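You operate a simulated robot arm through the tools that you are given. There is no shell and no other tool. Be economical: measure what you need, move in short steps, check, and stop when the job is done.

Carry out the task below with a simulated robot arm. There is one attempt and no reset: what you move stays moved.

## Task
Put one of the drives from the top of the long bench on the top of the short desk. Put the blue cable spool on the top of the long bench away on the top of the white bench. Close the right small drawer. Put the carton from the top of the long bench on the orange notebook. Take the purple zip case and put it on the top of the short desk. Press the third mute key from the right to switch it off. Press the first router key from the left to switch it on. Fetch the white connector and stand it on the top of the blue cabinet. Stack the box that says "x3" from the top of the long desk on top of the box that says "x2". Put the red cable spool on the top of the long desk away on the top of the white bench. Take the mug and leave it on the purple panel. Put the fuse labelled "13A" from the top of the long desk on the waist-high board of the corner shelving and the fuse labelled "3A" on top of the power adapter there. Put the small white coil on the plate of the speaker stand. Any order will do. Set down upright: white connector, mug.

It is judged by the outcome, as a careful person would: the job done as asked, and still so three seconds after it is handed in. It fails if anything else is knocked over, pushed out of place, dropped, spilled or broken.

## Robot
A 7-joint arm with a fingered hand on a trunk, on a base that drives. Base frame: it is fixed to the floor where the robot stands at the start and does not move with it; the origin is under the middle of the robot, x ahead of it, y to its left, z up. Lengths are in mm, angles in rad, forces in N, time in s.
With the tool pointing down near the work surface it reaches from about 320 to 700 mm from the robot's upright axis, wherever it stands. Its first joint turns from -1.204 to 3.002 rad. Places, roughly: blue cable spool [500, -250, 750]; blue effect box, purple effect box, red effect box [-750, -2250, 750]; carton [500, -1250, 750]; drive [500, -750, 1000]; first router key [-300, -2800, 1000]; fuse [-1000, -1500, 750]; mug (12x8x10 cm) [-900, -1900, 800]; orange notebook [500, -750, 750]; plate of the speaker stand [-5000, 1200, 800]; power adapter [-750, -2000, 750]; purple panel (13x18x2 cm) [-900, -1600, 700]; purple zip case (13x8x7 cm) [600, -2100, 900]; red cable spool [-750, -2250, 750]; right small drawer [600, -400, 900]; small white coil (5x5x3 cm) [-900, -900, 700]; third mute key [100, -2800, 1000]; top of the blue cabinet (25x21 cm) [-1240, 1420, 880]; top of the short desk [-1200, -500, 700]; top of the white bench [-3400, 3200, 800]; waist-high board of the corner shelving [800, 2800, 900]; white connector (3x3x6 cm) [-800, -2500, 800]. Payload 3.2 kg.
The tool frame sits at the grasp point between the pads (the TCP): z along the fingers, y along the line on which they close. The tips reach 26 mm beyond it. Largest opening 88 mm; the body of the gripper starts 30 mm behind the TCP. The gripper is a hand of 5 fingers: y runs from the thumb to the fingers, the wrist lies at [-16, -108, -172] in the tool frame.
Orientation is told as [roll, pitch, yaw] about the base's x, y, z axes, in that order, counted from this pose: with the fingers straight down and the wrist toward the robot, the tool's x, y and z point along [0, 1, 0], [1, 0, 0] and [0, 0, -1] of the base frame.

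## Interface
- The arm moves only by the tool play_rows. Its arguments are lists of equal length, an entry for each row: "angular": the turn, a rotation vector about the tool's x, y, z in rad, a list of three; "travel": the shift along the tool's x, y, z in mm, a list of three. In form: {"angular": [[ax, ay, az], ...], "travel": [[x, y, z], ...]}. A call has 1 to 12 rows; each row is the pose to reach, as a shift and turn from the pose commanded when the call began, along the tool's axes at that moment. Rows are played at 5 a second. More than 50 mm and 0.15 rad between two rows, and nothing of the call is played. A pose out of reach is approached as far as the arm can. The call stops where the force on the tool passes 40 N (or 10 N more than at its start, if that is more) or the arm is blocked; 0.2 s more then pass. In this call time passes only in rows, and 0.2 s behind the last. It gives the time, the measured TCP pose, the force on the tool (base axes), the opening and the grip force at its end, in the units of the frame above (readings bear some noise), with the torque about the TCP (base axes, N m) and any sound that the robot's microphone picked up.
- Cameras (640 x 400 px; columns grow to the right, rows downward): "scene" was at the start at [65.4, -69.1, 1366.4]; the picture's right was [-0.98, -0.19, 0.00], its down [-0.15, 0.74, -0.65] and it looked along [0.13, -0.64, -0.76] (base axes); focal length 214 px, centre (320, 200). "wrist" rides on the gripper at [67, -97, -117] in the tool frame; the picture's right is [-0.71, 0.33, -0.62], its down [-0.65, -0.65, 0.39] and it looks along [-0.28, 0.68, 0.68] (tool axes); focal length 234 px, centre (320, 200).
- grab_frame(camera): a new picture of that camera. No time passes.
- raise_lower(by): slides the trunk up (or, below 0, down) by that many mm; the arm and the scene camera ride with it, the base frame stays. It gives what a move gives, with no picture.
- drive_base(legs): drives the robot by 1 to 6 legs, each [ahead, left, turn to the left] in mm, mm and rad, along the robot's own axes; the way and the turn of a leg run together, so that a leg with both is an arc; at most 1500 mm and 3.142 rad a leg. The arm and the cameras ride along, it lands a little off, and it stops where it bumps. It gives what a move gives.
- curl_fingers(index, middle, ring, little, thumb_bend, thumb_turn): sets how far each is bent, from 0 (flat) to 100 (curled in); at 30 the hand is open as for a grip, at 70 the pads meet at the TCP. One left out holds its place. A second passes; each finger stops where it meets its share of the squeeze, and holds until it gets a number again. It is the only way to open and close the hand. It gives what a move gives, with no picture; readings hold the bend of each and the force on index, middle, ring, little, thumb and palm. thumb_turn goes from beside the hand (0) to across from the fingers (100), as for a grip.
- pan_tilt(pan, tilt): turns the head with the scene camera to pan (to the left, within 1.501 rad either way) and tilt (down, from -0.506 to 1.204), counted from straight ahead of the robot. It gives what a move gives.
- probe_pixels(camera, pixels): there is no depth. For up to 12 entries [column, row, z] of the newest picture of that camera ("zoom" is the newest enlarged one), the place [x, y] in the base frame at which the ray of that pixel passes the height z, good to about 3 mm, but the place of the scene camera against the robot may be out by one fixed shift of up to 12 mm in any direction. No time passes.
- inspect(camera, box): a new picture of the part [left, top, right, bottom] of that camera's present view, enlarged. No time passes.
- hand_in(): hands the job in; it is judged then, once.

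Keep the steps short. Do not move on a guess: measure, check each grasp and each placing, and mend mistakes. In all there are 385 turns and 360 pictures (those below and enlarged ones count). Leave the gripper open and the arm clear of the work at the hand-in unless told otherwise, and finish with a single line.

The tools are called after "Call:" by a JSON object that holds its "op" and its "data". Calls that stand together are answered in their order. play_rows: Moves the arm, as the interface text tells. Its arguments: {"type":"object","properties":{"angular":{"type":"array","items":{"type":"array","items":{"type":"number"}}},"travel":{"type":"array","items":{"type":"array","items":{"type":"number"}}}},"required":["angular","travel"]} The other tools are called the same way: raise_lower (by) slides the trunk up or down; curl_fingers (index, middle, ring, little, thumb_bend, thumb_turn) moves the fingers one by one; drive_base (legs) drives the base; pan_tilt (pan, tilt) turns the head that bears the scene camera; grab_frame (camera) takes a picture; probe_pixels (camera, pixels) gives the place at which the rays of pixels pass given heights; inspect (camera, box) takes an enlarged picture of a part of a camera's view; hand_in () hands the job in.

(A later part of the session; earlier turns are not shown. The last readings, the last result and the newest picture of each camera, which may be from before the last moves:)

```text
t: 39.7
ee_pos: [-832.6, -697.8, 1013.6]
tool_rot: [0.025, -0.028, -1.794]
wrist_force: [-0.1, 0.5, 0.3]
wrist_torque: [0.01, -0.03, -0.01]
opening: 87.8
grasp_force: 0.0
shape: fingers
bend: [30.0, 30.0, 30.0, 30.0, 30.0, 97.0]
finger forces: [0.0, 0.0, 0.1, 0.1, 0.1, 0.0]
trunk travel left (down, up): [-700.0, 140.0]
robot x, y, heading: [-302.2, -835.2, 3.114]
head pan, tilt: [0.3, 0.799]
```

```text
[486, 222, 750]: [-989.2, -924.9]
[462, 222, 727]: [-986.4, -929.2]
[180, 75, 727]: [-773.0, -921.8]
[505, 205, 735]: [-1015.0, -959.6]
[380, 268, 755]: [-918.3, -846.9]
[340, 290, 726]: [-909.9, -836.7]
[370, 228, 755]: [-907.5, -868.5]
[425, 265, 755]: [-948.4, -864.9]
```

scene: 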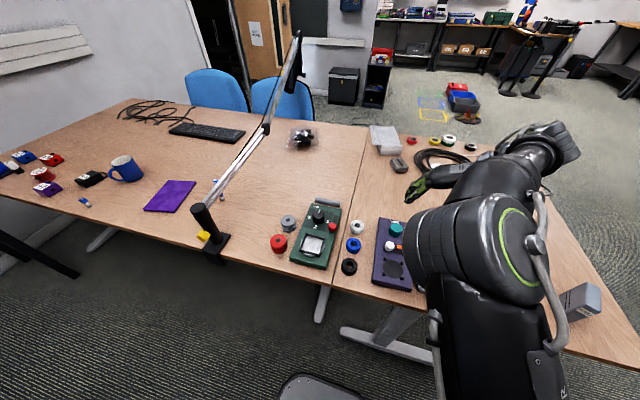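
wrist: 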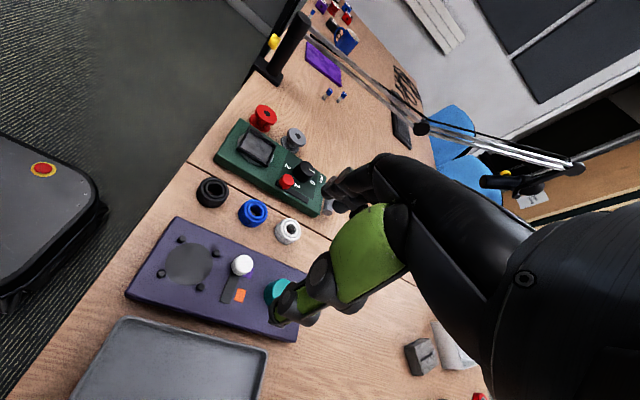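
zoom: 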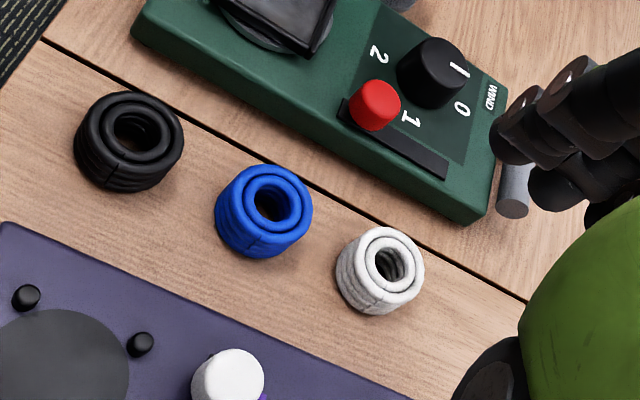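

Call:
{"op": "curl_fingers", "data": {"index": 40, "middle": 40, "ring": 40, "little": 40, "thumb_bend": 40}}

Call:
{"op": "play_rows", "data": {"angular": [[-0.005, -0.004, 0.11], [-0.01, -0.008, 0.22], [-0.015, -0.012, 0.33], [-0.02, -0.016, 0.44], [-0.025, -0.02, 0.55], [-0.03, -0.022, 0.656], [-0.03, -0.022, 0.656], [-0.03, -0.022, 0.656]], "travel": [[-8, 27, 20], [-16, 54, 40], [-24, 81, 60], [-32, 108, 80], [-40, 135, 100], [-50, 166, 120], [-50, 166, 150], [-50, 166, 180]]}}

Call:
{"op": "grab_frame", "data": {"camera": "wrist"}}

```text
t: 40.7
ee_pos: [-833.3, -696.4, 1015.2]
tool_rot: [0.023, -0.027, -1.796]
wrist_force: [-0.2, -0.6, -0.4]
wrist_torque: [0.0, 0.02, 0.01]
opening: 67.2
grasp_force: 0.0
shape: fingers
bend: [40.0, 40.0, 40.0, 40.0, 40.0, 97.0]
finger forces: [0.0, 0.0, 0.0, 0.1, 0.1, 0.0]
trunk travel left (down, up): [-700.0, 140.0]
robot x, y, heading: [-302.3, -838.1, 3.116]
head pan, tilt: [0.3, 0.799]
```

```text
t: 42.5
ee_pos: [-914.1, -856.2, 836.2]
tool_rot: [0.024, -0.041, -2.448]
wrist_force: [-0.5, -0.9, 0.4]
wrist_torque: [0.02, -0.01, 0.0]
opening: 67.3
grasp_force: 0.0
shape: fingers
bend: [40.0, 40.0, 40.0, 40.0, 40.0, 97.0]
finger forces: [0.1, 0.0, 0.0, 0.1, 0.0, 0.0]
trunk travel left (down, up): [-700.0, 140.0]
robot x, y, heading: [-302.1, -835.8, 3.117]
head pan, tilt: [0.3, 0.799]
```

```text
321 pictures are left
```

wrist: 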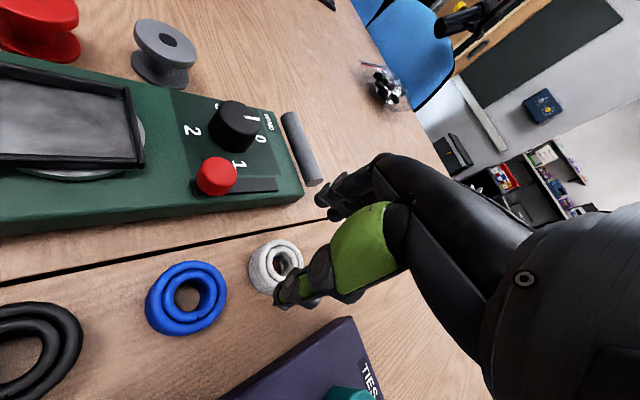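

Call:
{"op": "probe_pixels", "data": {"camera": "wrist", "pixels": [[283, 258, 755], [268, 268, 740], [187, 293, 740], [290, 190, 740]]}}

```text
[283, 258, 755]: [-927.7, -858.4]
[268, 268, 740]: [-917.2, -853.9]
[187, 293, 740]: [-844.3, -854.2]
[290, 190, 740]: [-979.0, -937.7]
```

Call:
{"op": "play_rows", "data": {"angular": [[0.02, -0.012, 0], [0.04, -0.024, 0], [0.04, -0.024, 0], [0.04, -0.024, 0]], "travel": [[-3, 2, 25], [-5, 3, 50], [-5, 3, 68], [-5, 3, 77]]}}

Call:
{"op": "grab_frame", "data": {"camera": "wrist"}}

```text
t: 43.5
ee_pos: [-920.5, -857.8, 762.1]
tool_rot: [0.002, -0.002, -2.451]
wrist_force: [1.1, -0.1, -0.2]
wrist_torque: [-0.02, -0.04, 0.0]
opening: 67.3
grasp_force: 0.0
shape: fingers
bend: [40.0, 40.0, 40.0, 40.0, 40.0, 97.0]
finger forces: [0.1, 0.0, 0.1, 0.0, 0.1, 0.0]
trunk travel left (down, up): [-700.0, 140.0]
robot x, y, heading: [-301.2, -837.0, 3.112]
head pan, tilt: [0.3, 0.799]
```

```text
320 pictures are left
```

wrist: 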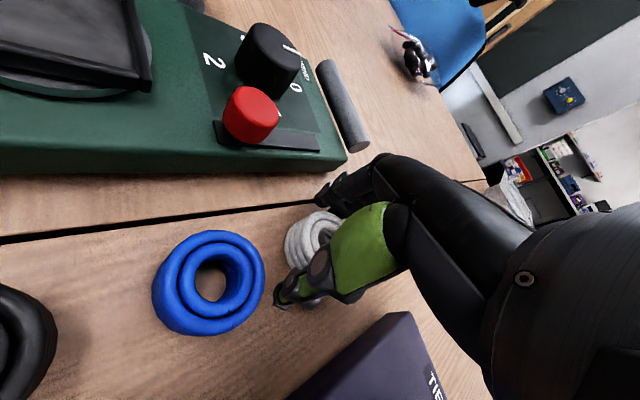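

Call:
{"op": "play_rows", "data": {"angular": [[0, 0, 0]], "travel": [[0, 2, 6]]}}

Call:
{"op": "curl_fingers", "data": {"index": 70, "middle": 70, "ring": 70, "little": 70, "thumb_bend": 70}}

Call:
{"op": "grab_frame", "data": {"camera": "wrist"}}

```text
t: 43.9
ee_pos: [-921.4, -859.1, 758.0]
tool_rot: [-0.003, -0.006, -2.45]
wrist_force: [0.5, 0.6, 7.3]
wrist_torque: [-0.15, 0.31, 0.0]
opening: 67.5
grasp_force: 3.6
shape: fingers
bend: [40.0, 40.0, 40.0, 40.0, 40.0, 97.0]
finger forces: [0.1, 7.6, 0.0, 0.0, 0.0, 0.0]
trunk travel left (down, up): [-700.0, 140.0]
robot x, y, heading: [-301.1, -831.9, 3.111]
head pan, tilt: [0.3, 0.799]
```

```text
t: 44.9
ee_pos: [-921.9, -858.7, 759.0]
tool_rot: [-0.003, -0.01, -2.452]
wrist_force: [-6.7, -2.6, 19.4]
wrist_torque: [-0.4, 0.96, 0.02]
opening: 39.7
grasp_force: 26.1
shape: fingers
bend: [56.0, 45.0, 60.0, 70.0, 56.0, 95.0]
finger forces: [9.2, 19.3, 7.3, 0.1, 17.3, 0.1]
trunk travel left (down, up): [-700.0, 140.0]
robot x, y, heading: [-301.3, -836.4, 3.113]
head pan, tilt: [0.3, 0.799]
```

```text
319 pictures are left
```

wrist: 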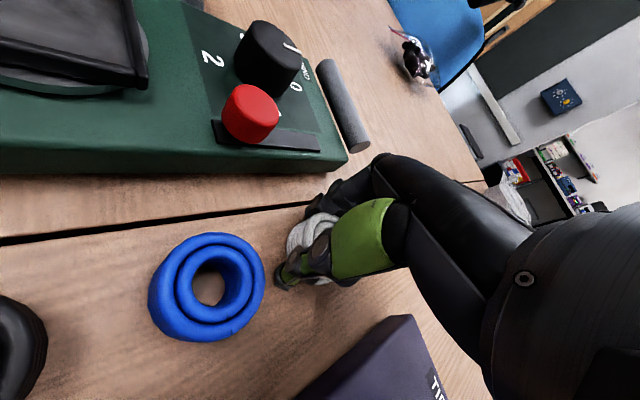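

The middle finger landed on top of the coil. Open, rise a little, and shift 9 mm toward the fingers' side.

Call:
{"op": "curl_fingers", "data": {"index": 38, "middle": 38, "ring": 38, "little": 38, "thumb_bend": 40}}

Call:
{"op": "play_rows", "data": {"angular": [[0, 0, 0], [0, 0, 0]], "travel": [[0, 0, -15], [0, 8, -30]]}}

Call:
{"op": "grab_frame", "data": {"camera": "wrist"}}

```text
t: 45.9
ee_pos: [-923.3, -860.3, 760.0]
tool_rot: [-0.001, -0.009, -2.449]
wrist_force: [-4.6, -5.6, 21.5]
wrist_torque: [0.21, -0.56, -0.11]
opening: 58.0
grasp_force: 10.4
shape: fingers
bend: [38.0, 38.0, 38.0, 38.0, 45.0, 96.0]
finger forces: [0.1, 0.0, 0.0, 0.1, 21.2, 0.0]
trunk travel left (down, up): [-700.0, 140.0]
robot x, y, heading: [-302.3, -834.5, 3.114]
head pan, tilt: [0.3, 0.799]
```

```text
t: 46.5
ee_pos: [-928.9, -860.1, 783.6]
tool_rot: [0.002, 0.0, -2.451]
wrist_force: [0.8, 1.1, 0.0]
wrist_torque: [0.03, 0.03, 0.01]
opening: 68.7
grasp_force: 0.1
shape: fingers
bend: [38.0, 38.0, 38.0, 38.0, 40.0, 97.0]
finger forces: [0.0, 0.1, 0.0, 0.0, 0.1, 0.0]
trunk travel left (down, up): [-700.0, 140.0]
robot x, y, heading: [-302.0, -835.0, 3.114]
head pan, tilt: [0.3, 0.799]
```

```text
318 pictures are left
```

wrist: 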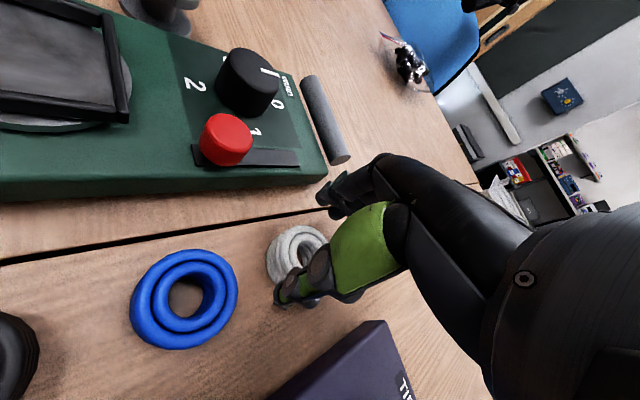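

Call:
{"op": "inspect", "data": {"camera": "wrist", "box": [240, 190, 360, 320]}}

Call:
{"op": "probe_pixels", "data": {"camera": "wrist", "pixels": [[300, 248, 755], [268, 262, 740], [298, 224, 755], [285, 280, 740]]}}

```text
3.08 times, centred on (300, 255) of wrist
```

zoom: 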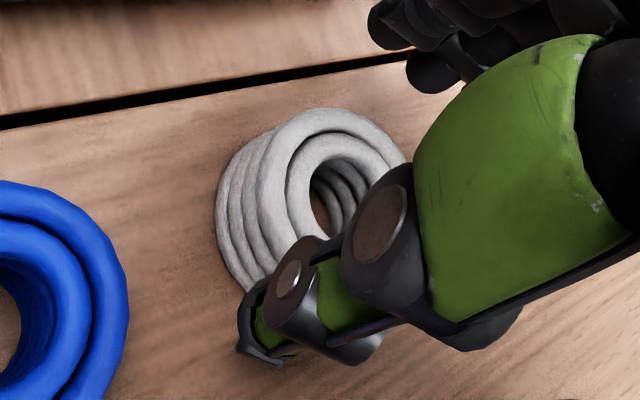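

```text
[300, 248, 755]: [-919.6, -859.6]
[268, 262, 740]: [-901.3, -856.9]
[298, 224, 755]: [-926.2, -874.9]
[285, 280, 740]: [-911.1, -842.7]
```

Call:
{"op": "curl_fingers", "data": {"index": 30, "middle": 30, "ring": 30, "little": 30, "thumb_bend": 30}}

Call:
{"op": "play_rows", "data": {"angular": [[0, 0, 0], [0, 0, 0], [0, 0, 0]], "travel": [[4, -4, 10], [4, -4, 20], [4, -4, 28]]}}

Call:
{"op": "grab_frame", "data": {"camera": "wrist"}}

```text
t: 47.5
ee_pos: [-929.1, -861.8, 785.6]
tool_rot: [0.001, -0.003, -2.449]
wrist_force: [0.8, 0.3, 0.3]
wrist_torque: [0.01, -0.05, 0.0]
opening: 87.3
grasp_force: 0.0
shape: fingers
bend: [30.0, 30.0, 30.0, 30.0, 30.0, 97.0]
finger forces: [0.1, 0.0, 0.1, 0.0, 0.0, 0.1]
trunk travel left (down, up): [-700.0, 140.0]
robot x, y, heading: [-300.2, -837.4, 3.111]
head pan, tilt: [0.3, 0.799]
```

```text
t: 48.3
ee_pos: [-924.3, -863.0, 756.8]
tool_rot: [0.002, -0.002, -2.451]
wrist_force: [0.1, 0.3, 0.0]
wrist_torque: [-0.01, -0.01, 0.0]
opening: 87.5
grasp_force: 0.0
shape: fingers
bend: [30.0, 30.0, 30.0, 30.0, 30.0, 97.0]
finger forces: [0.1, 0.1, 0.2, 0.0, 0.0, 0.0]
trunk travel left (down, up): [-700.0, 140.0]
robot x, y, heading: [-304.2, -833.5, 3.118]
head pan, tilt: [0.3, 0.799]
```

```text
316 pictures are left
```

wrist: 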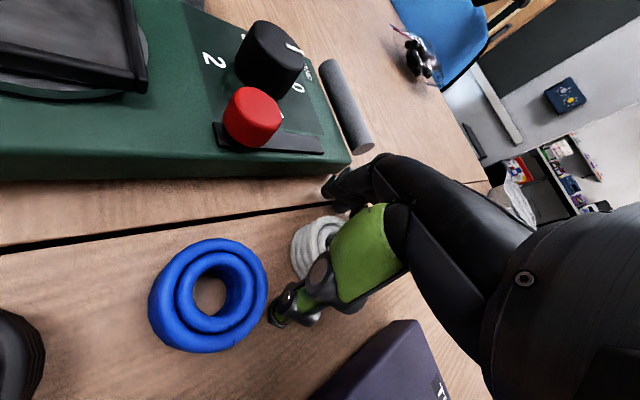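

No contact this time. Close.

Call:
{"op": "curl_fingers", "data": {"index": 70, "middle": 70, "ring": 70, "little": 70, "thumb_bend": 70}}

Call:
{"op": "play_rows", "data": {"angular": [[0, 0, 0], [0, 0, 0], [0, 0, 0]], "travel": [[0, 0, -15], [0, 0, -40], [0, 0, -80]]}}

Call:
{"op": "grab_frame", "data": {"camera": "wrist"}}

```text
t: 49.3
ee_pos: [-923.1, -863.3, 761.3]
tool_rot: [-0.002, -0.008, -2.45]
wrist_force: [-6.1, -3.7, 17.1]
wrist_torque: [-0.24, 0.74, 0.07]
opening: 34.4
grasp_force: 26.2
shape: fingers
bend: [60.0, 53.0, 60.0, 70.0, 57.0, 94.0]
finger forces: [7.7, 19.0, 8.8, 0.1, 16.6, 0.0]
trunk travel left (down, up): [-700.0, 140.0]
robot x, y, heading: [-300.3, -835.9, 3.112]
head pan, tilt: [0.3, 0.799]
```

```text
t: 50.1
ee_pos: [-921.3, -863.4, 836.2]
tool_rot: [0.003, -0.001, -2.451]
wrist_force: [0.0, 0.5, -0.7]
wrist_torque: [0.0, 0.0, -0.06]
opening: 34.2
grasp_force: 20.5
shape: fingers
bend: [60.0, 55.0, 60.0, 70.0, 57.0, 94.0]
finger forces: [6.9, 6.5, 8.0, 0.0, 18.9, 0.0]
trunk travel left (down, up): [-700.0, 140.0]
robot x, y, heading: [-303.1, -832.3, 3.112]
head pan, tilt: [0.3, 0.799]
```

```text
315 pictures are left
```

wrist: 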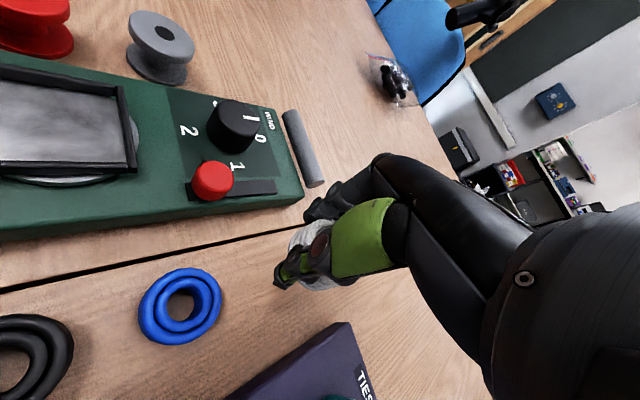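

Coil held. Raise it, then drive along the aisle to +y and look toward the west side.

Call:
{"op": "play_rows", "data": {"angular": [[0, 0, 0], [0, 0, 0], [0, 0, 0], [0, 0, 0], [0, 0, 0]], "travel": [[0, -30, -40], [0, -60, -80], [0, -90, -120], [0, -120, -160], [0, -150, -180]]}}

Call:
{"op": "drive_base", "data": {"legs": [[0, -1150, 0]]}}

Call:
{"op": "pan_tilt", "data": {"pan": 0.0, "tilt": 0.4}}

Call:
{"op": "grab_frame", "data": {"camera": "scene"}}

Call:
{"op": "pan_tilt", "data": {"pan": -1.1, "tilt": 0.4}}

Call:
{"op": "grab_frame", "data": {"camera": "scene"}}

```text
t: 50.9
ee_pos: [-822.7, -796.2, 849.7]
tool_rot: [0.17, 0.153, -2.47]
wrist_force: [0.0, 0.0, -0.2]
wrist_torque: [-0.01, 0.01, 0.03]
opening: 34.2
grasp_force: 20.1
shape: fingers
bend: [61.0, 55.0, 60.0, 70.0, 57.0, 94.0]
finger forces: [7.2, 6.6, 8.1, 0.0, 18.7, 0.0]
trunk travel left (down, up): [-700.0, 140.0]
robot x, y, heading: [-301.5, -836.0, 3.114]
head pan, tilt: [0.3, 0.799]
stopped in row 4: the arm was blocked; the commanded pose is now the measured one
```

```text
t: 56.8
ee_pos: [-787.3, 363.4, 850.5]
tool_rot: [0.168, 0.154, -2.472]
wrist_force: [-0.5, -1.5, 0.2]
wrist_torque: [-0.04, 0.01, 0.03]
opening: 34.1
grasp_force: 20.0
shape: fingers
bend: [61.0, 55.0, 60.0, 70.0, 57.0, 94.0]
finger forces: [7.0, 6.5, 8.4, 0.0, 18.4, 0.0]
trunk travel left (down, up): [-700.0, 140.0]
robot x, y, heading: [-266.2, 323.3, 3.112]
head pan, tilt: [0.3, 0.799]
```

```text
t: 57.7
ee_pos: [-786.9, 363.5, 851.8]
tool_rot: [0.17, 0.153, -2.474]
wrist_force: [0.1, 0.1, -0.9]
wrist_torque: [-0.02, 0.01, 0.02]
opening: 33.8
grasp_force: 20.1
shape: fingers
bend: [61.0, 55.0, 60.0, 70.0, 57.0, 94.0]
finger forces: [7.1, 6.5, 8.3, 0.1, 18.4, 0.0]
trunk travel left (down, up): [-700.0, 140.0]
robot x, y, heading: [-267.5, 325.1, 3.109]
head pan, tilt: [0.0, 0.4]
```

```text
314 pictures are left
```

scene: 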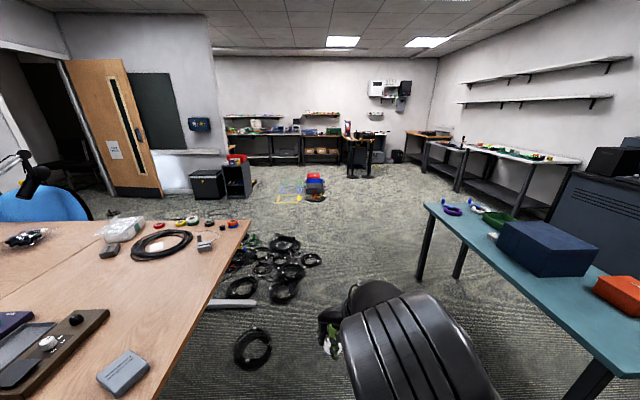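

```text
t: 59.0
ee_pos: [-787.3, 365.0, 850.9]
tool_rot: [0.169, 0.153, -2.474]
wrist_force: [-0.5, 0.2, -0.4]
wrist_torque: [-0.01, -0.03, -0.03]
opening: 34.3
grasp_force: 19.9
shape: fingers
bend: [61.0, 55.0, 60.0, 70.0, 57.0, 94.0]
finger forces: [6.9, 6.5, 8.3, 0.1, 18.4, 0.0]
trunk travel left (down, up): [-700.0, 140.0]
robot x, y, heading: [-266.6, 323.5, 3.104]
head pan, tilt: [-1.1, 0.4]
```

```text
313 pictures are left
```

scene: 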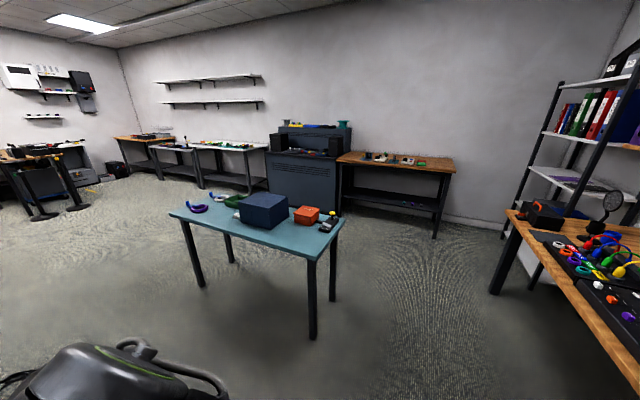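

Call:
{"op": "pan_tilt", "data": {"pan": 0.3, "tilt": 0.5}}

Call:
{"op": "grab_frame", "data": {"camera": "scene"}}

Call:
{"op": "inspect", "data": {"camera": "scene", "box": [160, 270, 360, 400]}}

```text
t: 60.5
ee_pos: [-787.4, 363.3, 851.8]
tool_rot: [0.17, 0.152, -2.474]
wrist_force: [0.6, 0.8, -1.2]
wrist_torque: [0.0, 0.03, 0.0]
opening: 34.1
grasp_force: 20.1
shape: fingers
bend: [61.0, 55.0, 60.0, 70.0, 57.0, 94.0]
finger forces: [7.0, 6.4, 8.3, 0.1, 18.4, 0.0]
trunk travel left (down, up): [-700.0, 140.0]
robot x, y, heading: [-268.9, 322.2, 3.107]
head pan, tilt: [0.3, 0.499]
```

```text
312 pictures are left
```

scene: 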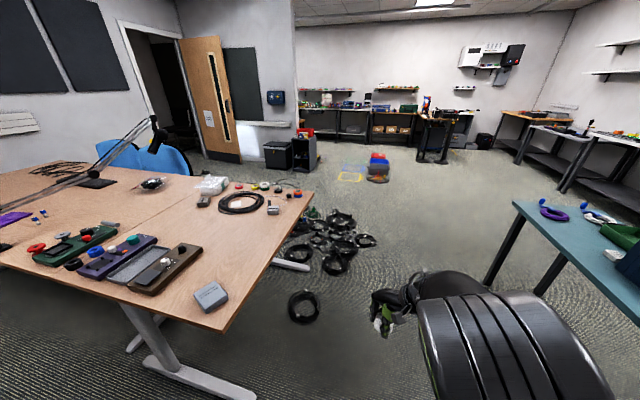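

```text
3.08 times, centred on (260, 335) of scene
```

zoom: 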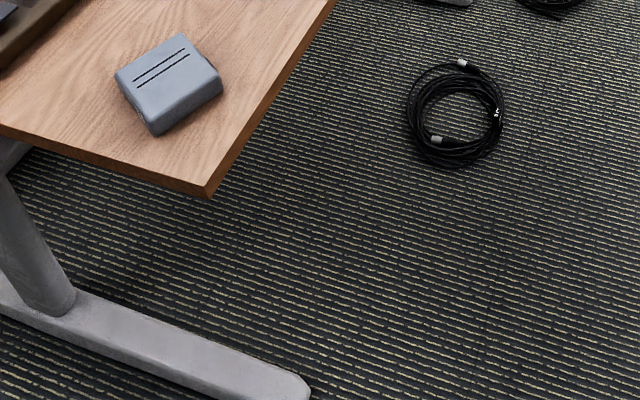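

The drive now lies flat on the short desk. It is still on the desk, but I must fly higher. Raise the trunk and map the floor for driving.

Call:
{"op": "raise_lower", "data": {"by": 140}}

Call:
{"op": "grab_frame", "data": {"camera": "scene"}}

Call:
{"op": "inspect", "data": {"camera": "scene", "box": [260, 80, 640, 320]}}

```text
t: 62.2
ee_pos: [-786.7, 363.9, 990.8]
tool_rot: [0.171, 0.153, -2.474]
wrist_force: [0.5, 0.2, 0.0]
wrist_torque: [0.01, -0.02, -0.02]
opening: 34.0
grasp_force: 20.0
shape: fingers
bend: [61.0, 55.0, 60.0, 70.0, 57.0, 94.0]
finger forces: [7.0, 6.5, 8.4, 0.0, 18.3, 0.0]
trunk travel left (down, up): [-840.0, 0.0]
robot x, y, heading: [-266.2, 320.9, 3.112]
head pan, tilt: [0.3, 0.499]
```

```text
310 pictures are left
```

scene: 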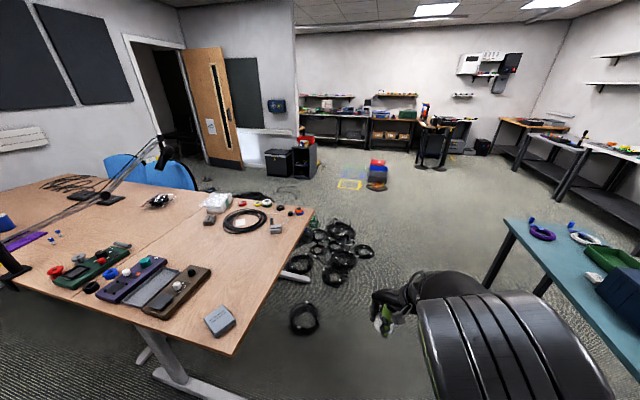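

```text
1.67 times, centred on (450, 200) of scene
```

zoom: 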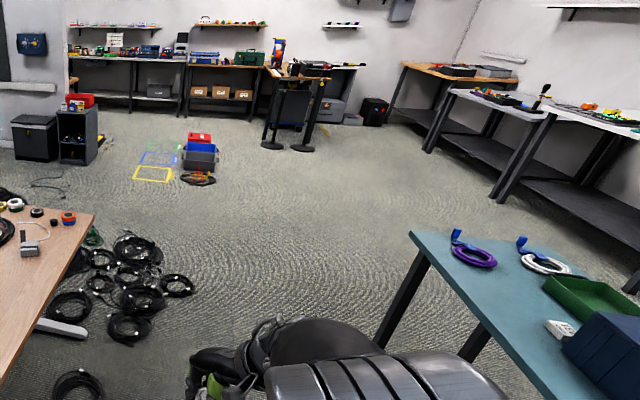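

Call:
{"op": "probe_pixels", "data": {"camera": "zoom", "pixels": [[380, 345, 0], [470, 357, 0], [195, 288, 0], [160, 335, 0], [105, 395, 0], [215, 183, 0], [270, 146, 0], [303, 149, 0], [428, 150, 0], [505, 200, 0], [410, 232, 770], [565, 395, 770]]}}

```text
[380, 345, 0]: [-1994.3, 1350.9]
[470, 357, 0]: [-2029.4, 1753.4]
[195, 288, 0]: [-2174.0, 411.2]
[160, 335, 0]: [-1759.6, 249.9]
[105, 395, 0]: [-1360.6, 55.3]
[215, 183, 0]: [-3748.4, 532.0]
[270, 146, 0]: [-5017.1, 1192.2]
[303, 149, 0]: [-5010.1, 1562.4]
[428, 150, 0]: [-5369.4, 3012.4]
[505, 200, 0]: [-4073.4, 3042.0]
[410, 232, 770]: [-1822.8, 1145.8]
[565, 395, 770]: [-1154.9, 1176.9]
```

Call:
{"op": "drive_base", "data": {"legs": [[0, -420, 0.03], [1500, 0, 0], [800, 0, 0], [1100, -380, 0]]}}

Call:
{"op": "pan_tilt", "data": {"pan": 0.0, "tilt": 0.5}}

Call:
{"op": "grab_frame", "data": {"camera": "scene"}}

Call:
{"op": "inspect", "data": {"camera": "scene", "box": [200, 50, 440, 220]}}

```text
t: 81.3
ee_pos: [-4193.1, 1147.8, 991.9]
tool_rot: [0.17, 0.15, -2.446]
wrist_force: [0.5, -0.2, -0.6]
wrist_torque: [-0.01, 0.01, -0.01]
opening: 33.8
grasp_force: 20.2
shape: fingers
bend: [61.0, 55.0, 60.0, 70.0, 57.0, 94.0]
finger forces: [7.0, 6.5, 8.4, 0.0, 18.4, 0.0]
trunk travel left (down, up): [-840.0, 0.0]
robot x, y, heading: [-3673.1, 1123.6, 3.141]
head pan, tilt: [0.3, 0.499]
```

```text
t: 82.1
ee_pos: [-4192.8, 1147.7, 991.2]
tool_rot: [0.168, 0.153, -2.447]
wrist_force: [0.0, 0.3, -0.9]
wrist_torque: [-0.01, -0.02, -0.02]
opening: 34.0
grasp_force: 19.9
shape: fingers
bend: [61.0, 55.0, 60.0, 70.0, 57.0, 94.0]
finger forces: [7.0, 6.4, 8.3, 0.0, 18.3, 0.0]
trunk travel left (down, up): [-840.0, 0.0]
robot x, y, heading: [-3671.7, 1122.7, 3.139]
head pan, tilt: [0.0, 0.499]
```

```text
308 pictures are left
```

scene: 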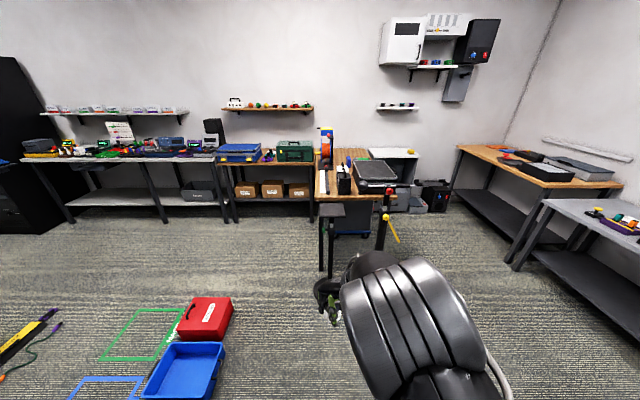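

```text
2.35 times, centred on (320, 135) of scene
```

zoom: 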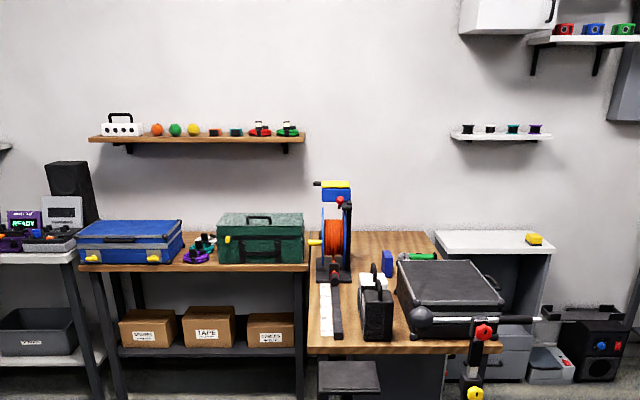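

Call:
{"op": "drive_base", "data": {"legs": [[600, -50, 0]]}}

Call:
{"op": "pan_tilt", "data": {"pan": 0.0, "tilt": 0.8}}

Call:
{"op": "grab_frame", "data": {"camera": "scene"}}

Call:
{"op": "grab_frame", "data": {"camera": "wrist"}}

```text
t: 85.5
ee_pos: [-4800.6, 1200.5, 991.2]
tool_rot: [0.17, 0.152, -2.443]
wrist_force: [0.1, 0.6, -1.4]
wrist_torque: [0.0, -0.01, 0.02]
opening: 33.8
grasp_force: 20.3
shape: fingers
bend: [61.0, 55.0, 60.0, 70.0, 57.0, 94.0]
finger forces: [7.1, 6.5, 8.3, 0.0, 18.3, 0.0]
trunk travel left (down, up): [-840.0, 0.0]
robot x, y, heading: [-4283.3, 1175.4, 3.137]
head pan, tilt: [0.0, 0.499]
```

```text
t: 86.3
ee_pos: [-4802.5, 1200.4, 991.1]
tool_rot: [0.17, 0.152, -2.445]
wrist_force: [-0.4, -0.1, -1.4]
wrist_torque: [-0.01, 0.02, -0.01]
opening: 34.0
grasp_force: 20.6
shape: fingers
bend: [61.0, 55.0, 60.0, 70.0, 57.0, 94.0]
finger forces: [7.0, 6.4, 8.3, 0.1, 18.3, 0.0]
trunk travel left (down, up): [-840.0, 0.0]
robot x, y, heading: [-4278.7, 1174.7, 3.143]
head pan, tilt: [0.0, 0.799]
```

```text
306 pictures are left
```

scene: 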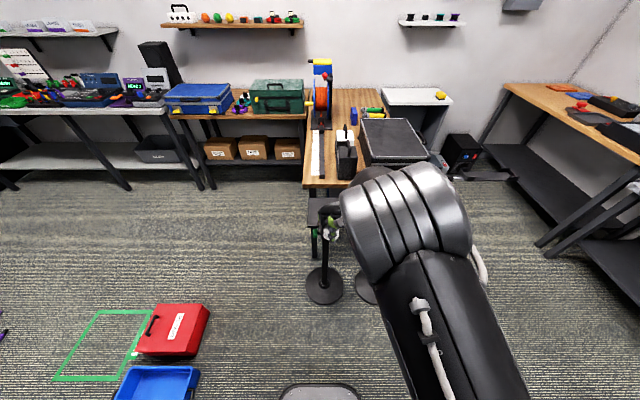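

```text
305 pictures are left
```

wrist: 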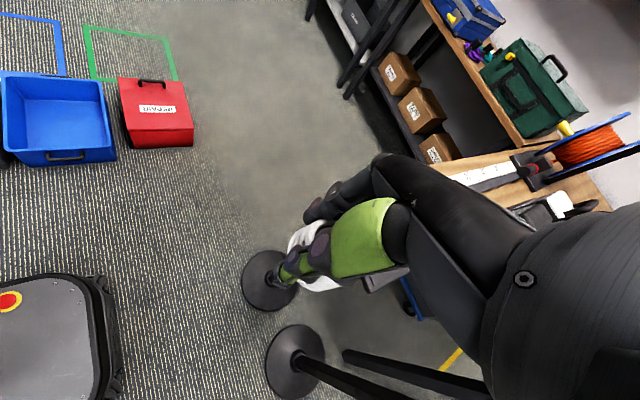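

Call:
{"op": "probe_pixels", "data": {"camera": "scene", "pixels": [[324, 287, 0], [322, 210, 800], [308, 198, 800], [308, 224, 800], [308, 198, 760], [308, 224, 760]]}}

Call:
{"op": "inspect", "data": {"camera": "scene", "box": [280, 170, 380, 310]}}

```text
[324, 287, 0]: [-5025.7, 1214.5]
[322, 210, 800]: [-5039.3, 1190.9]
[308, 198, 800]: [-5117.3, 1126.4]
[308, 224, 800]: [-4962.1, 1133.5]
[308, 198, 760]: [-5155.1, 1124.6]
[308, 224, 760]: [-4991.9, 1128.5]
```

```text
2.86 times, centred on (330, 240) of scene
```

zoom: 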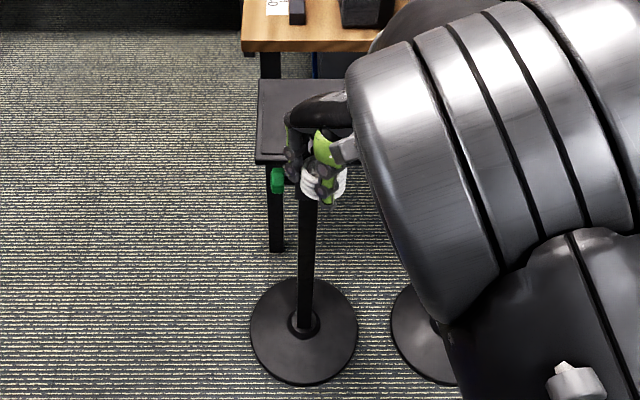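

Call:
{"op": "drive_base", "data": {"legs": [[130, 0, 0]]}}

Call:
{"op": "play_rows", "data": {"angular": [[-0.04, -0.04, 0], [-0.08, -0.08, 0], [-0.12, -0.12, 0], [-0.15, -0.17, 0]], "travel": [[-5, 10, 0], [-10, 25, 0], [-15, 40, 0], [-20, 60, 0]]}}

Call:
{"op": "grab_frame", "data": {"camera": "wrist"}}

Call:
{"op": "inspect", "data": {"camera": "scene", "box": [260, 130, 400, 280]}}

```text
t: 87.6
ee_pos: [-4933.6, 1199.8, 992.1]
tool_rot: [0.17, 0.152, -2.445]
wrist_force: [-0.3, 0.3, -1.1]
wrist_torque: [-0.02, 0.01, 0.01]
opening: 33.7
grasp_force: 20.4
shape: fingers
bend: [61.0, 55.0, 60.0, 70.0, 57.0, 94.0]
finger forces: [7.0, 6.4, 8.3, 0.1, 18.3, 0.1]
trunk travel left (down, up): [-840.0, 0.0]
robot x, y, heading: [-4412.5, 1172.4, 3.137]
head pan, tilt: [0.0, 0.799]
```

```text
t: 88.6
ee_pos: [-4992.0, 1181.3, 977.7]
tool_rot: [0.003, 0.001, -2.465]
wrist_force: [-0.1, 0.1, 0.0]
wrist_torque: [0.01, 0.0, -0.01]
opening: 34.0
grasp_force: 19.7
shape: fingers
bend: [61.0, 55.0, 60.0, 70.0, 57.0, 94.0]
finger forces: [7.0, 6.3, 8.2, 0.1, 18.2, 0.0]
trunk travel left (down, up): [-840.0, 0.0]
robot x, y, heading: [-4415.8, 1174.9, 3.141]
head pan, tilt: [0.0, 0.799]
```

```text
303 pictures are left
```

wrist: 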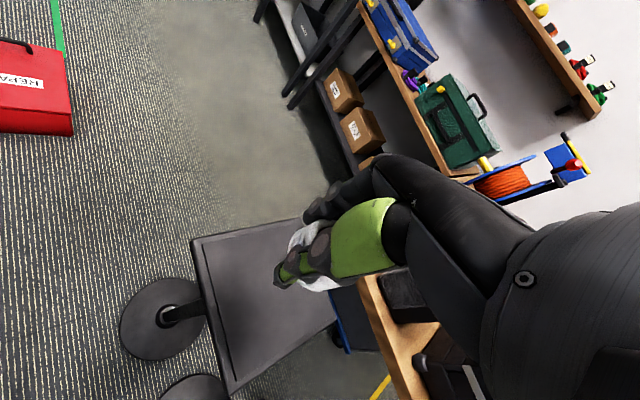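

```text
2.67 times, centred on (330, 205) of scene
```

zoom: 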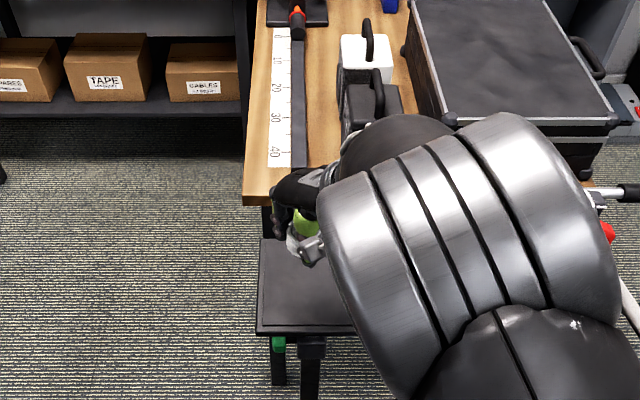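

Call:
{"op": "probe_pixels", "data": {"camera": "wrist", "pixels": [[192, 241, 800], [192, 241, 760], [232, 393, 800], [232, 393, 760], [300, 218, 800], [335, 318, 800]]}}

Call:
{"op": "probe_pixels", "data": {"camera": "zoom", "pixels": [[257, 330, 800], [257, 330, 760], [261, 240, 800], [261, 240, 760]]}}

```text
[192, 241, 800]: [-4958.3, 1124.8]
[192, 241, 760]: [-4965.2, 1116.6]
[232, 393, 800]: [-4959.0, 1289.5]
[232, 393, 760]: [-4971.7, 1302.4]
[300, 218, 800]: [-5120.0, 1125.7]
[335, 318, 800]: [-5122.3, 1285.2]
```

```text
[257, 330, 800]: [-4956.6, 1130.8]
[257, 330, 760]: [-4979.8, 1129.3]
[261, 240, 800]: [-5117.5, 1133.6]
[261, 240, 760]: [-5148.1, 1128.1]
```

Call:
{"op": "play_rows", "data": {"angular": [[0, 0, 0], [0, 0, 0], [0, 0, 0], [0, 0, 0], [0, 0, 0], [0, 0, 0]], "travel": [[-21, 7, 10], [-42, 15, 20], [-42, 15, 60], [-42, 15, 100], [-42, 15, 125], [-42, 15, 134]]}}

Call:
{"op": "play_rows", "data": {"angular": [[0, 0, 0], [0, 0, 0], [0, 0, 0]], "travel": [[0, 0, 3], [0, 0, 6], [0, 0, 9]]}}

Call:
{"op": "grab_frame", "data": {"camera": "wrist"}}

```text
t: 90.0
ee_pos: [-5029.3, 1203.5, 844.6]
tool_rot: [-0.002, 0.003, -2.458]
wrist_force: [-0.5, -0.3, -0.4]
wrist_torque: [-0.01, 0.03, 0.02]
opening: 33.7
grasp_force: 19.7
shape: fingers
bend: [61.0, 55.0, 61.0, 70.0, 57.0, 94.0]
finger forces: [6.8, 6.3, 8.1, 0.0, 17.8, 0.1]
trunk travel left (down, up): [-840.0, 0.0]
robot x, y, heading: [-4413.7, 1173.8, 3.134]
head pan, tilt: [0.0, 0.799]
```

```text
t: 90.8
ee_pos: [-5029.3, 1201.3, 836.2]
tool_rot: [-0.001, 0.005, -2.458]
wrist_force: [0.3, 0.6, -1.3]
wrist_torque: [-0.03, 0.0, -0.01]
opening: 33.3
grasp_force: 19.9
shape: fingers
bend: [61.0, 55.0, 61.0, 70.0, 57.0, 94.0]
finger forces: [6.8, 6.4, 8.1, 0.0, 17.8, 0.0]
trunk travel left (down, up): [-840.0, 0.0]
robot x, y, heading: [-4412.6, 1175.3, 3.142]
head pan, tilt: [0.0, 0.799]
```

```text
301 pictures are left
```

wrist: 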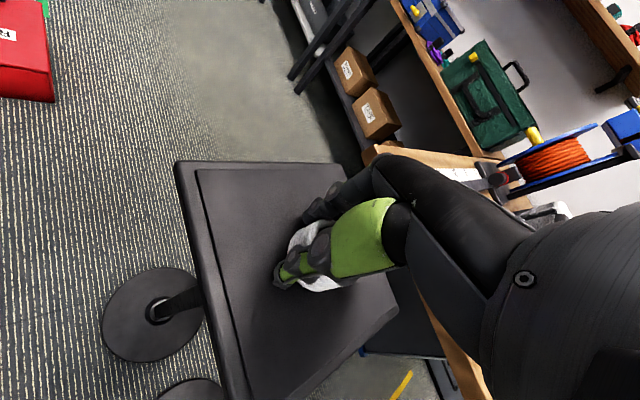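

No contact yet; lower in small steps until it touches.

Call:
{"op": "play_rows", "data": {"angular": [[0, 0, 0], [0, 0, 0], [0, 0, 0], [0, 0, 0]], "travel": [[0, 0, 3], [0, 0, 6], [0, 0, 9], [0, 0, 11]]}}

```text
t: 91.8
ee_pos: [-5030.0, 1200.3, 834.8]
tool_rot: [-0.012, -0.011, -2.458]
wrist_force: [-3.2, 1.3, 37.5]
wrist_torque: [-0.29, 1.12, -0.05]
opening: 32.9
grasp_force: 35.6
shape: fingers
bend: [62.0, 54.0, 62.0, 70.0, 57.0, 93.0]
finger forces: [6.2, 37.1, 9.1, 0.1, 19.4, 0.0]
trunk travel left (down, up): [-840.0, 0.0]
robot x, y, heading: [-4416.4, 1173.6, 3.137]
head pan, tilt: [0.0, 0.799]
```

Call:
{"op": "play_rows", "data": {"angular": [[0, 0, 0]], "travel": [[0, 0, -5]]}}

Call:
{"op": "curl_fingers", "data": {"index": 30, "middle": 30, "ring": 30, "little": 30, "thumb_bend": 30}}

Call:
{"op": "play_rows", "data": {"angular": [[0, 0, 0], [0, 0, 0], [0, 0, 0], [0, 0, 0], [0, 0, 0]], "travel": [[0, 0, -20], [0, 0, -60], [0, 0, -100], [0, 0, -140], [0, 0, -180]]}}

Call:
{"op": "grab_frame", "data": {"camera": "wrist"}}

```text
t: 92.2
ee_pos: [-5030.2, 1201.4, 834.9]
tool_rot: [-0.009, -0.004, -2.455]
wrist_force: [-6.4, 1.5, 24.0]
wrist_torque: [-0.17, 0.91, -0.08]
opening: 32.7
grasp_force: 30.3
shape: fingers
bend: [62.0, 54.0, 62.0, 70.0, 57.0, 93.0]
finger forces: [6.7, 26.2, 9.8, 0.0, 17.3, 0.0]
trunk travel left (down, up): [-840.0, 0.0]
robot x, y, heading: [-4413.0, 1174.7, 3.139]
head pan, tilt: [0.0, 0.799]
```

```text
t: 93.2
ee_pos: [-5027.3, 1201.1, 830.6]
tool_rot: [-0.001, 0.003, -2.455]
wrist_force: [3.4, 1.7, 9.1]
wrist_torque: [-0.06, 0.23, -0.06]
opening: 88.0
grasp_force: 4.4
shape: fingers
bend: [30.0, 33.0, 30.0, 30.0, 30.0, 97.0]
finger forces: [0.1, 9.0, 0.0, 0.0, 0.0, 0.0]
trunk travel left (down, up): [-840.0, 0.0]
robot x, y, heading: [-4413.7, 1174.8, 3.142]
head pan, tilt: [0.0, 0.799]
```

```text
t: 94.4
ee_pos: [-5030.6, 1197.4, 1011.0]
tool_rot: [-0.003, 0.003, -2.458]
wrist_force: [0.3, -0.5, 0.5]
wrist_torque: [0.0, 0.03, 0.02]
opening: 88.3
grasp_force: 0.0
shape: fingers
bend: [30.0, 30.0, 30.0, 30.0, 30.0, 97.0]
finger forces: [0.1, 0.1, 0.1, 0.0, 0.0, 0.0]
trunk travel left (down, up): [-840.0, 0.0]
robot x, y, heading: [-4414.2, 1172.3, 3.139]
head pan, tilt: [0.0, 0.799]
```

```text
300 pictures are left
```

wrist: 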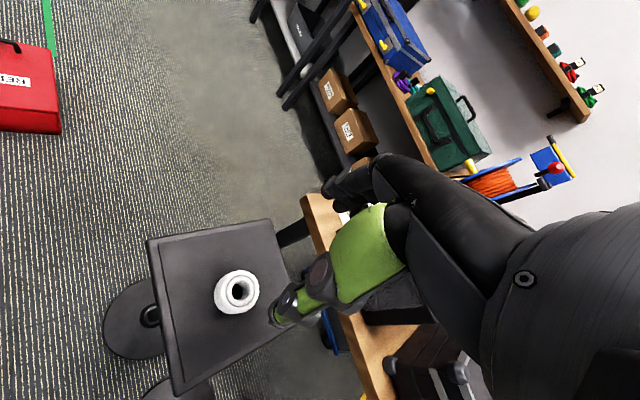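

Coil is placed. Drive back to the long bench, then turn to face it.

Call:
{"op": "drive_base", "data": {"legs": [[-1500, 0, 0], [-600, 390, 0], [-1500, 0, 0], [-500, 250, 0], [0, 0, -1.57], [0, 0, -1.57]]}}

Call:
{"op": "pan_tilt", "data": {"pan": 0.0, "tilt": 0.6}}

Call:
{"op": "grab_frame", "data": {"camera": "scene"}}

```text
t: 122.9
ee_pos: [307.9, 501.9, 1010.3]
tool_rot: [-0.002, 0.005, 0.683]
wrist_force: [-0.9, 0.2, -0.6]
wrist_torque: [0.0, 0.02, 0.01]
opening: 88.6
grasp_force: 0.1
shape: fingers
bend: [30.0, 30.0, 30.0, 30.0, 30.0, 97.0]
finger forces: [0.0, 0.0, 0.0, 0.0, 0.0, 0.1]
trunk travel left (down, up): [-840.0, 0.0]
robot x, y, heading: [-311.4, 522.8, -0.004]
head pan, tilt: [0.0, 0.799]
```

```text
t: 123.6
ee_pos: [308.6, 501.3, 1010.2]
tool_rot: [-0.002, 0.002, 0.682]
wrist_force: [-0.9, 0.4, 0.3]
wrist_torque: [0.0, 0.0, 0.02]
opening: 88.2
grasp_force: 0.2
shape: fingers
bend: [30.0, 30.0, 30.0, 30.0, 30.0, 97.0]
finger forces: [0.1, 0.0, 0.0, 0.0, 0.0, 0.0]
trunk travel left (down, up): [-840.0, 0.0]
robot x, y, heading: [-309.7, 525.5, -0.01]
head pan, tilt: [0.0, 0.6]
```

```text
299 pictures are left
```

scene: 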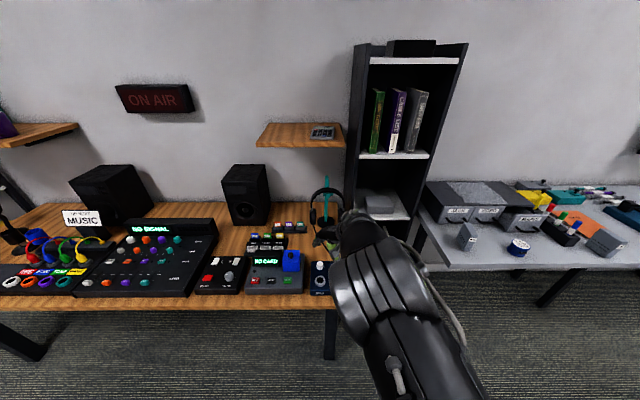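

Call:
{"op": "drive_base", "data": {"legs": [[0, -915, 0], [130, 0, 0]]}}

Call:
{"op": "grab_frame", "data": {"camera": "wrist"}}

Call:
{"op": "grab_frame", "data": {"camera": "scene"}}

```text
t: 129.2
ee_pos: [430.5, -388.9, 1010.5]
tool_rot: [-0.003, 0.005, 0.688]
wrist_force: [-0.8, 0.3, 0.5]
wrist_torque: [0.01, 0.02, 0.01]
opening: 88.1
grasp_force: 0.1
shape: fingers
bend: [30.0, 30.0, 30.0, 30.0, 30.0, 97.0]
finger forces: [0.0, 0.0, 0.0, 0.0, 0.0, 0.1]
trunk travel left (down, up): [-840.0, 0.0]
robot x, y, heading: [-188.8, -367.2, 0.0]
head pan, tilt: [0.0, 0.6]
```

```text
298 pictures are left
```

wrist: 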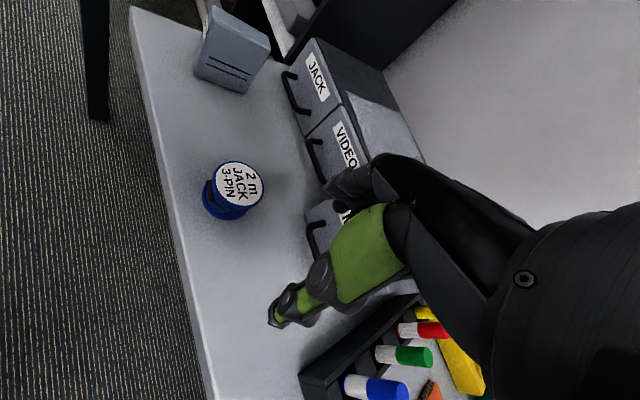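

```text
297 pictures are left
```

scene: 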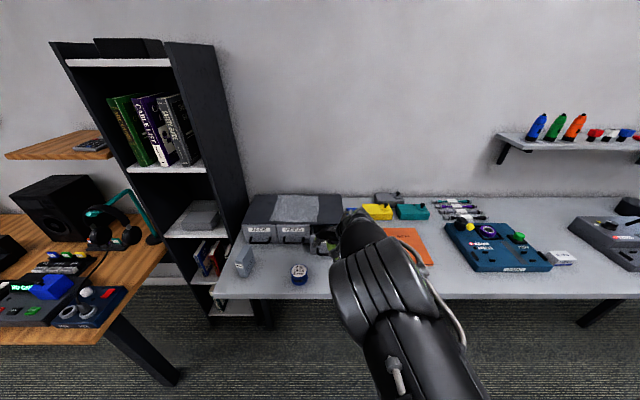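

Next is the drawer. I'll close the hand to a point and tilt it forward so the fingertips lead in +x.

Call:
{"op": "curl_fingers", "data": {"index": 70, "middle": 70, "ring": 70, "little": 70, "thumb_bend": 70}}

Call:
{"op": "play_rows", "data": {"angular": [[0, 0, 0.14], [0, 0, 0.28], [0, 0, 0.42], [0, 0, 0.56], [0, 0, 0.69]], "travel": [[0, 0, 0], [0, 0, 0], [0, 0, 0], [0, 0, 0], [-10, -20, 0]]}}

Call:
{"op": "play_rows", "data": {"angular": [[-0.14, 0, 0], [-0.28, 0, 0], [-0.42, 0, 0], [-0.56, 0, 0], [-0.7, 0, 0], [-0.84, 0, 0], [-0.97, 0, 0], [-1.05, 0, 0]], "travel": [[0, 0, 0], [0, 0, 0], [0, 0, 0], [0, 0, 0], [0, 0, 0], [0, 0, 0], [0, 0, 0], [0, 0, 0]]}}

Call:
{"op": "grab_frame", "data": {"camera": "wrist"}}

Call:
{"op": "inspect", "data": {"camera": "scene", "box": [220, 170, 480, 330]}}

```text
t: 130.2
ee_pos: [431.6, -389.4, 1009.9]
tool_rot: [-0.003, 0.002, 0.688]
wrist_force: [0.1, 0.2, 0.2]
wrist_torque: [0.0, 0.0, 0.01]
opening: 3.5
grasp_force: 0.0
shape: fingers
bend: [70.0, 70.0, 70.0, 70.0, 70.0, 97.0]
finger forces: [0.0, 0.0, 0.0, 0.0, 0.1, 0.0]
trunk travel left (down, up): [-840.0, 0.0]
robot x, y, heading: [-183.8, -370.3, -0.003]
head pan, tilt: [0.0, 0.6]
```

```text
t: 131.4
ee_pos: [421.9, -423.5, 1003.4]
tool_rot: [0.009, 0.019, -0.03]
wrist_force: [-0.3, -0.7, -0.2]
wrist_torque: [0.02, 0.0, 0.0]
opening: 3.4
grasp_force: 0.0
shape: fingers
bend: [70.0, 70.0, 70.0, 70.0, 70.0, 97.0]
finger forces: [0.1, 0.0, 0.0, 0.0, 0.0, 0.1]
trunk travel left (down, up): [-840.0, 0.0]
robot x, y, heading: [-183.8, -366.2, 0.002]
head pan, tilt: [0.0, 0.6]
```

```text
t: 133.2
ee_pos: [423.8, -403.6, 1010.3]
tool_rot: [-0.014, -1.049, 0.002]
wrist_force: [0.4, -0.3, 0.2]
wrist_torque: [0.02, 0.02, 0.0]
opening: 3.1
grasp_force: 0.0
shape: fingers
bend: [70.0, 70.0, 70.0, 70.0, 70.0, 97.0]
finger forces: [0.1, 0.1, 0.0, 0.0, 0.0, 0.0]
out of reach, approached as far as the arm can: row 8
trunk travel left (down, up): [-840.0, 0.0]
robot x, y, heading: [-183.5, -366.5, -0.001]
head pan, tilt: [0.0, 0.6]
```

```text
296 pictures are left
```

wrist: 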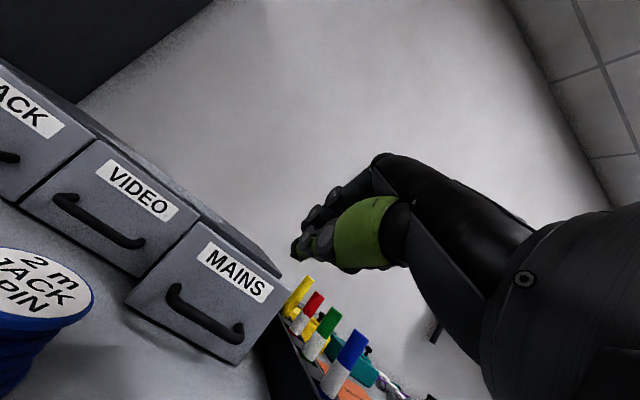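

```text
2.46 times, centred on (350, 250) of scene
```

zoom: 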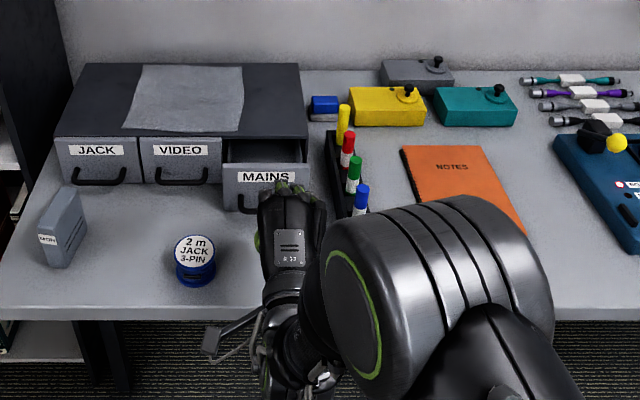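

Call:
{"op": "probe_pixels", "data": {"camera": "wrist", "pixels": [[195, 222, 935], [282, 278, 935], [195, 222, 920], [282, 278, 920], [127, 302, 860], [235, 363, 860], [240, 262, 920], [105, 150, 935], [105, 150, 920]]}}

Call:
{"op": "probe_pixels", "data": {"camera": "zoom", "pixels": [[224, 166, 935], [308, 166, 935], [224, 166, 920], [308, 166, 920], [225, 211, 860], [307, 211, 860], [140, 137, 935]]}}

```text
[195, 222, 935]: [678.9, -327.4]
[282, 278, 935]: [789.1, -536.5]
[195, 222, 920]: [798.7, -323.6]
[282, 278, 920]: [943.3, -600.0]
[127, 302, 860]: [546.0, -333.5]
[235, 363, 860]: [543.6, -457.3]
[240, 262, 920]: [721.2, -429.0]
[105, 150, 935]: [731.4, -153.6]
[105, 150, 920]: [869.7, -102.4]
```

```text
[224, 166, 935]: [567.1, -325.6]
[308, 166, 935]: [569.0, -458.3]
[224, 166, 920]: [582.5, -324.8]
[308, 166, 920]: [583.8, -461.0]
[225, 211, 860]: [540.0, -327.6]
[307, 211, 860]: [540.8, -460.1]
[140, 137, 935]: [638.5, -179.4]
```

Call:
{"op": "play_rows", "data": {"angular": [[0, 0, 0], [0, 0, 0], [0, 0, 0], [0, 0, 0]], "travel": [[4, -29, 17], [8, -58, 33], [8, -38, 68], [8, -18, 103]]}}

Call:
{"op": "grab_frame", "data": {"camera": "wrist"}}

Call:
{"op": "inspect", "data": {"camera": "scene", "box": [280, 190, 400, 280]}}

```text
t: 134.2
ee_pos: [503.4, -397.4, 943.5]
tool_rot: [-0.007, -1.046, 0.003]
wrist_force: [0.2, 0.4, 0.2]
wrist_torque: [-0.02, 0.01, 0.02]
opening: 3.2
grasp_force: 0.1
shape: fingers
bend: [70.0, 70.0, 70.0, 70.0, 70.0, 97.0]
finger forces: [0.1, 0.0, 0.0, 0.0, 0.2, 0.0]
trunk travel left (down, up): [-840.0, 0.0]
robot x, y, heading: [-189.9, -366.3, -0.001]
head pan, tilt: [0.0, 0.6]
```

```text
294 pictures are left
```

wrist: 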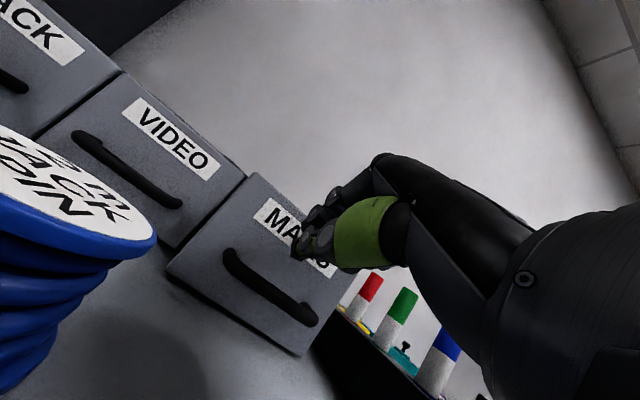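

```text
4.44 times, centred on (340, 235) of scene
```

zoom: 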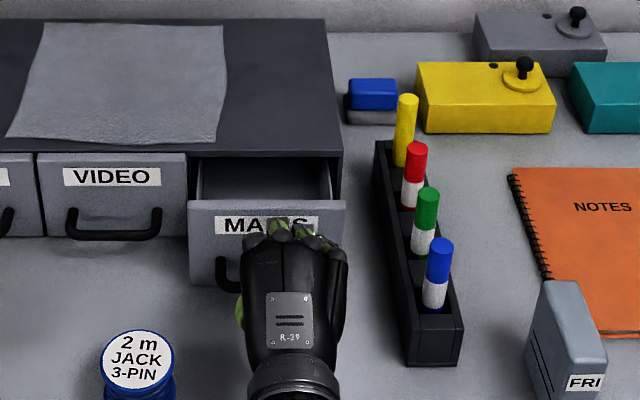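

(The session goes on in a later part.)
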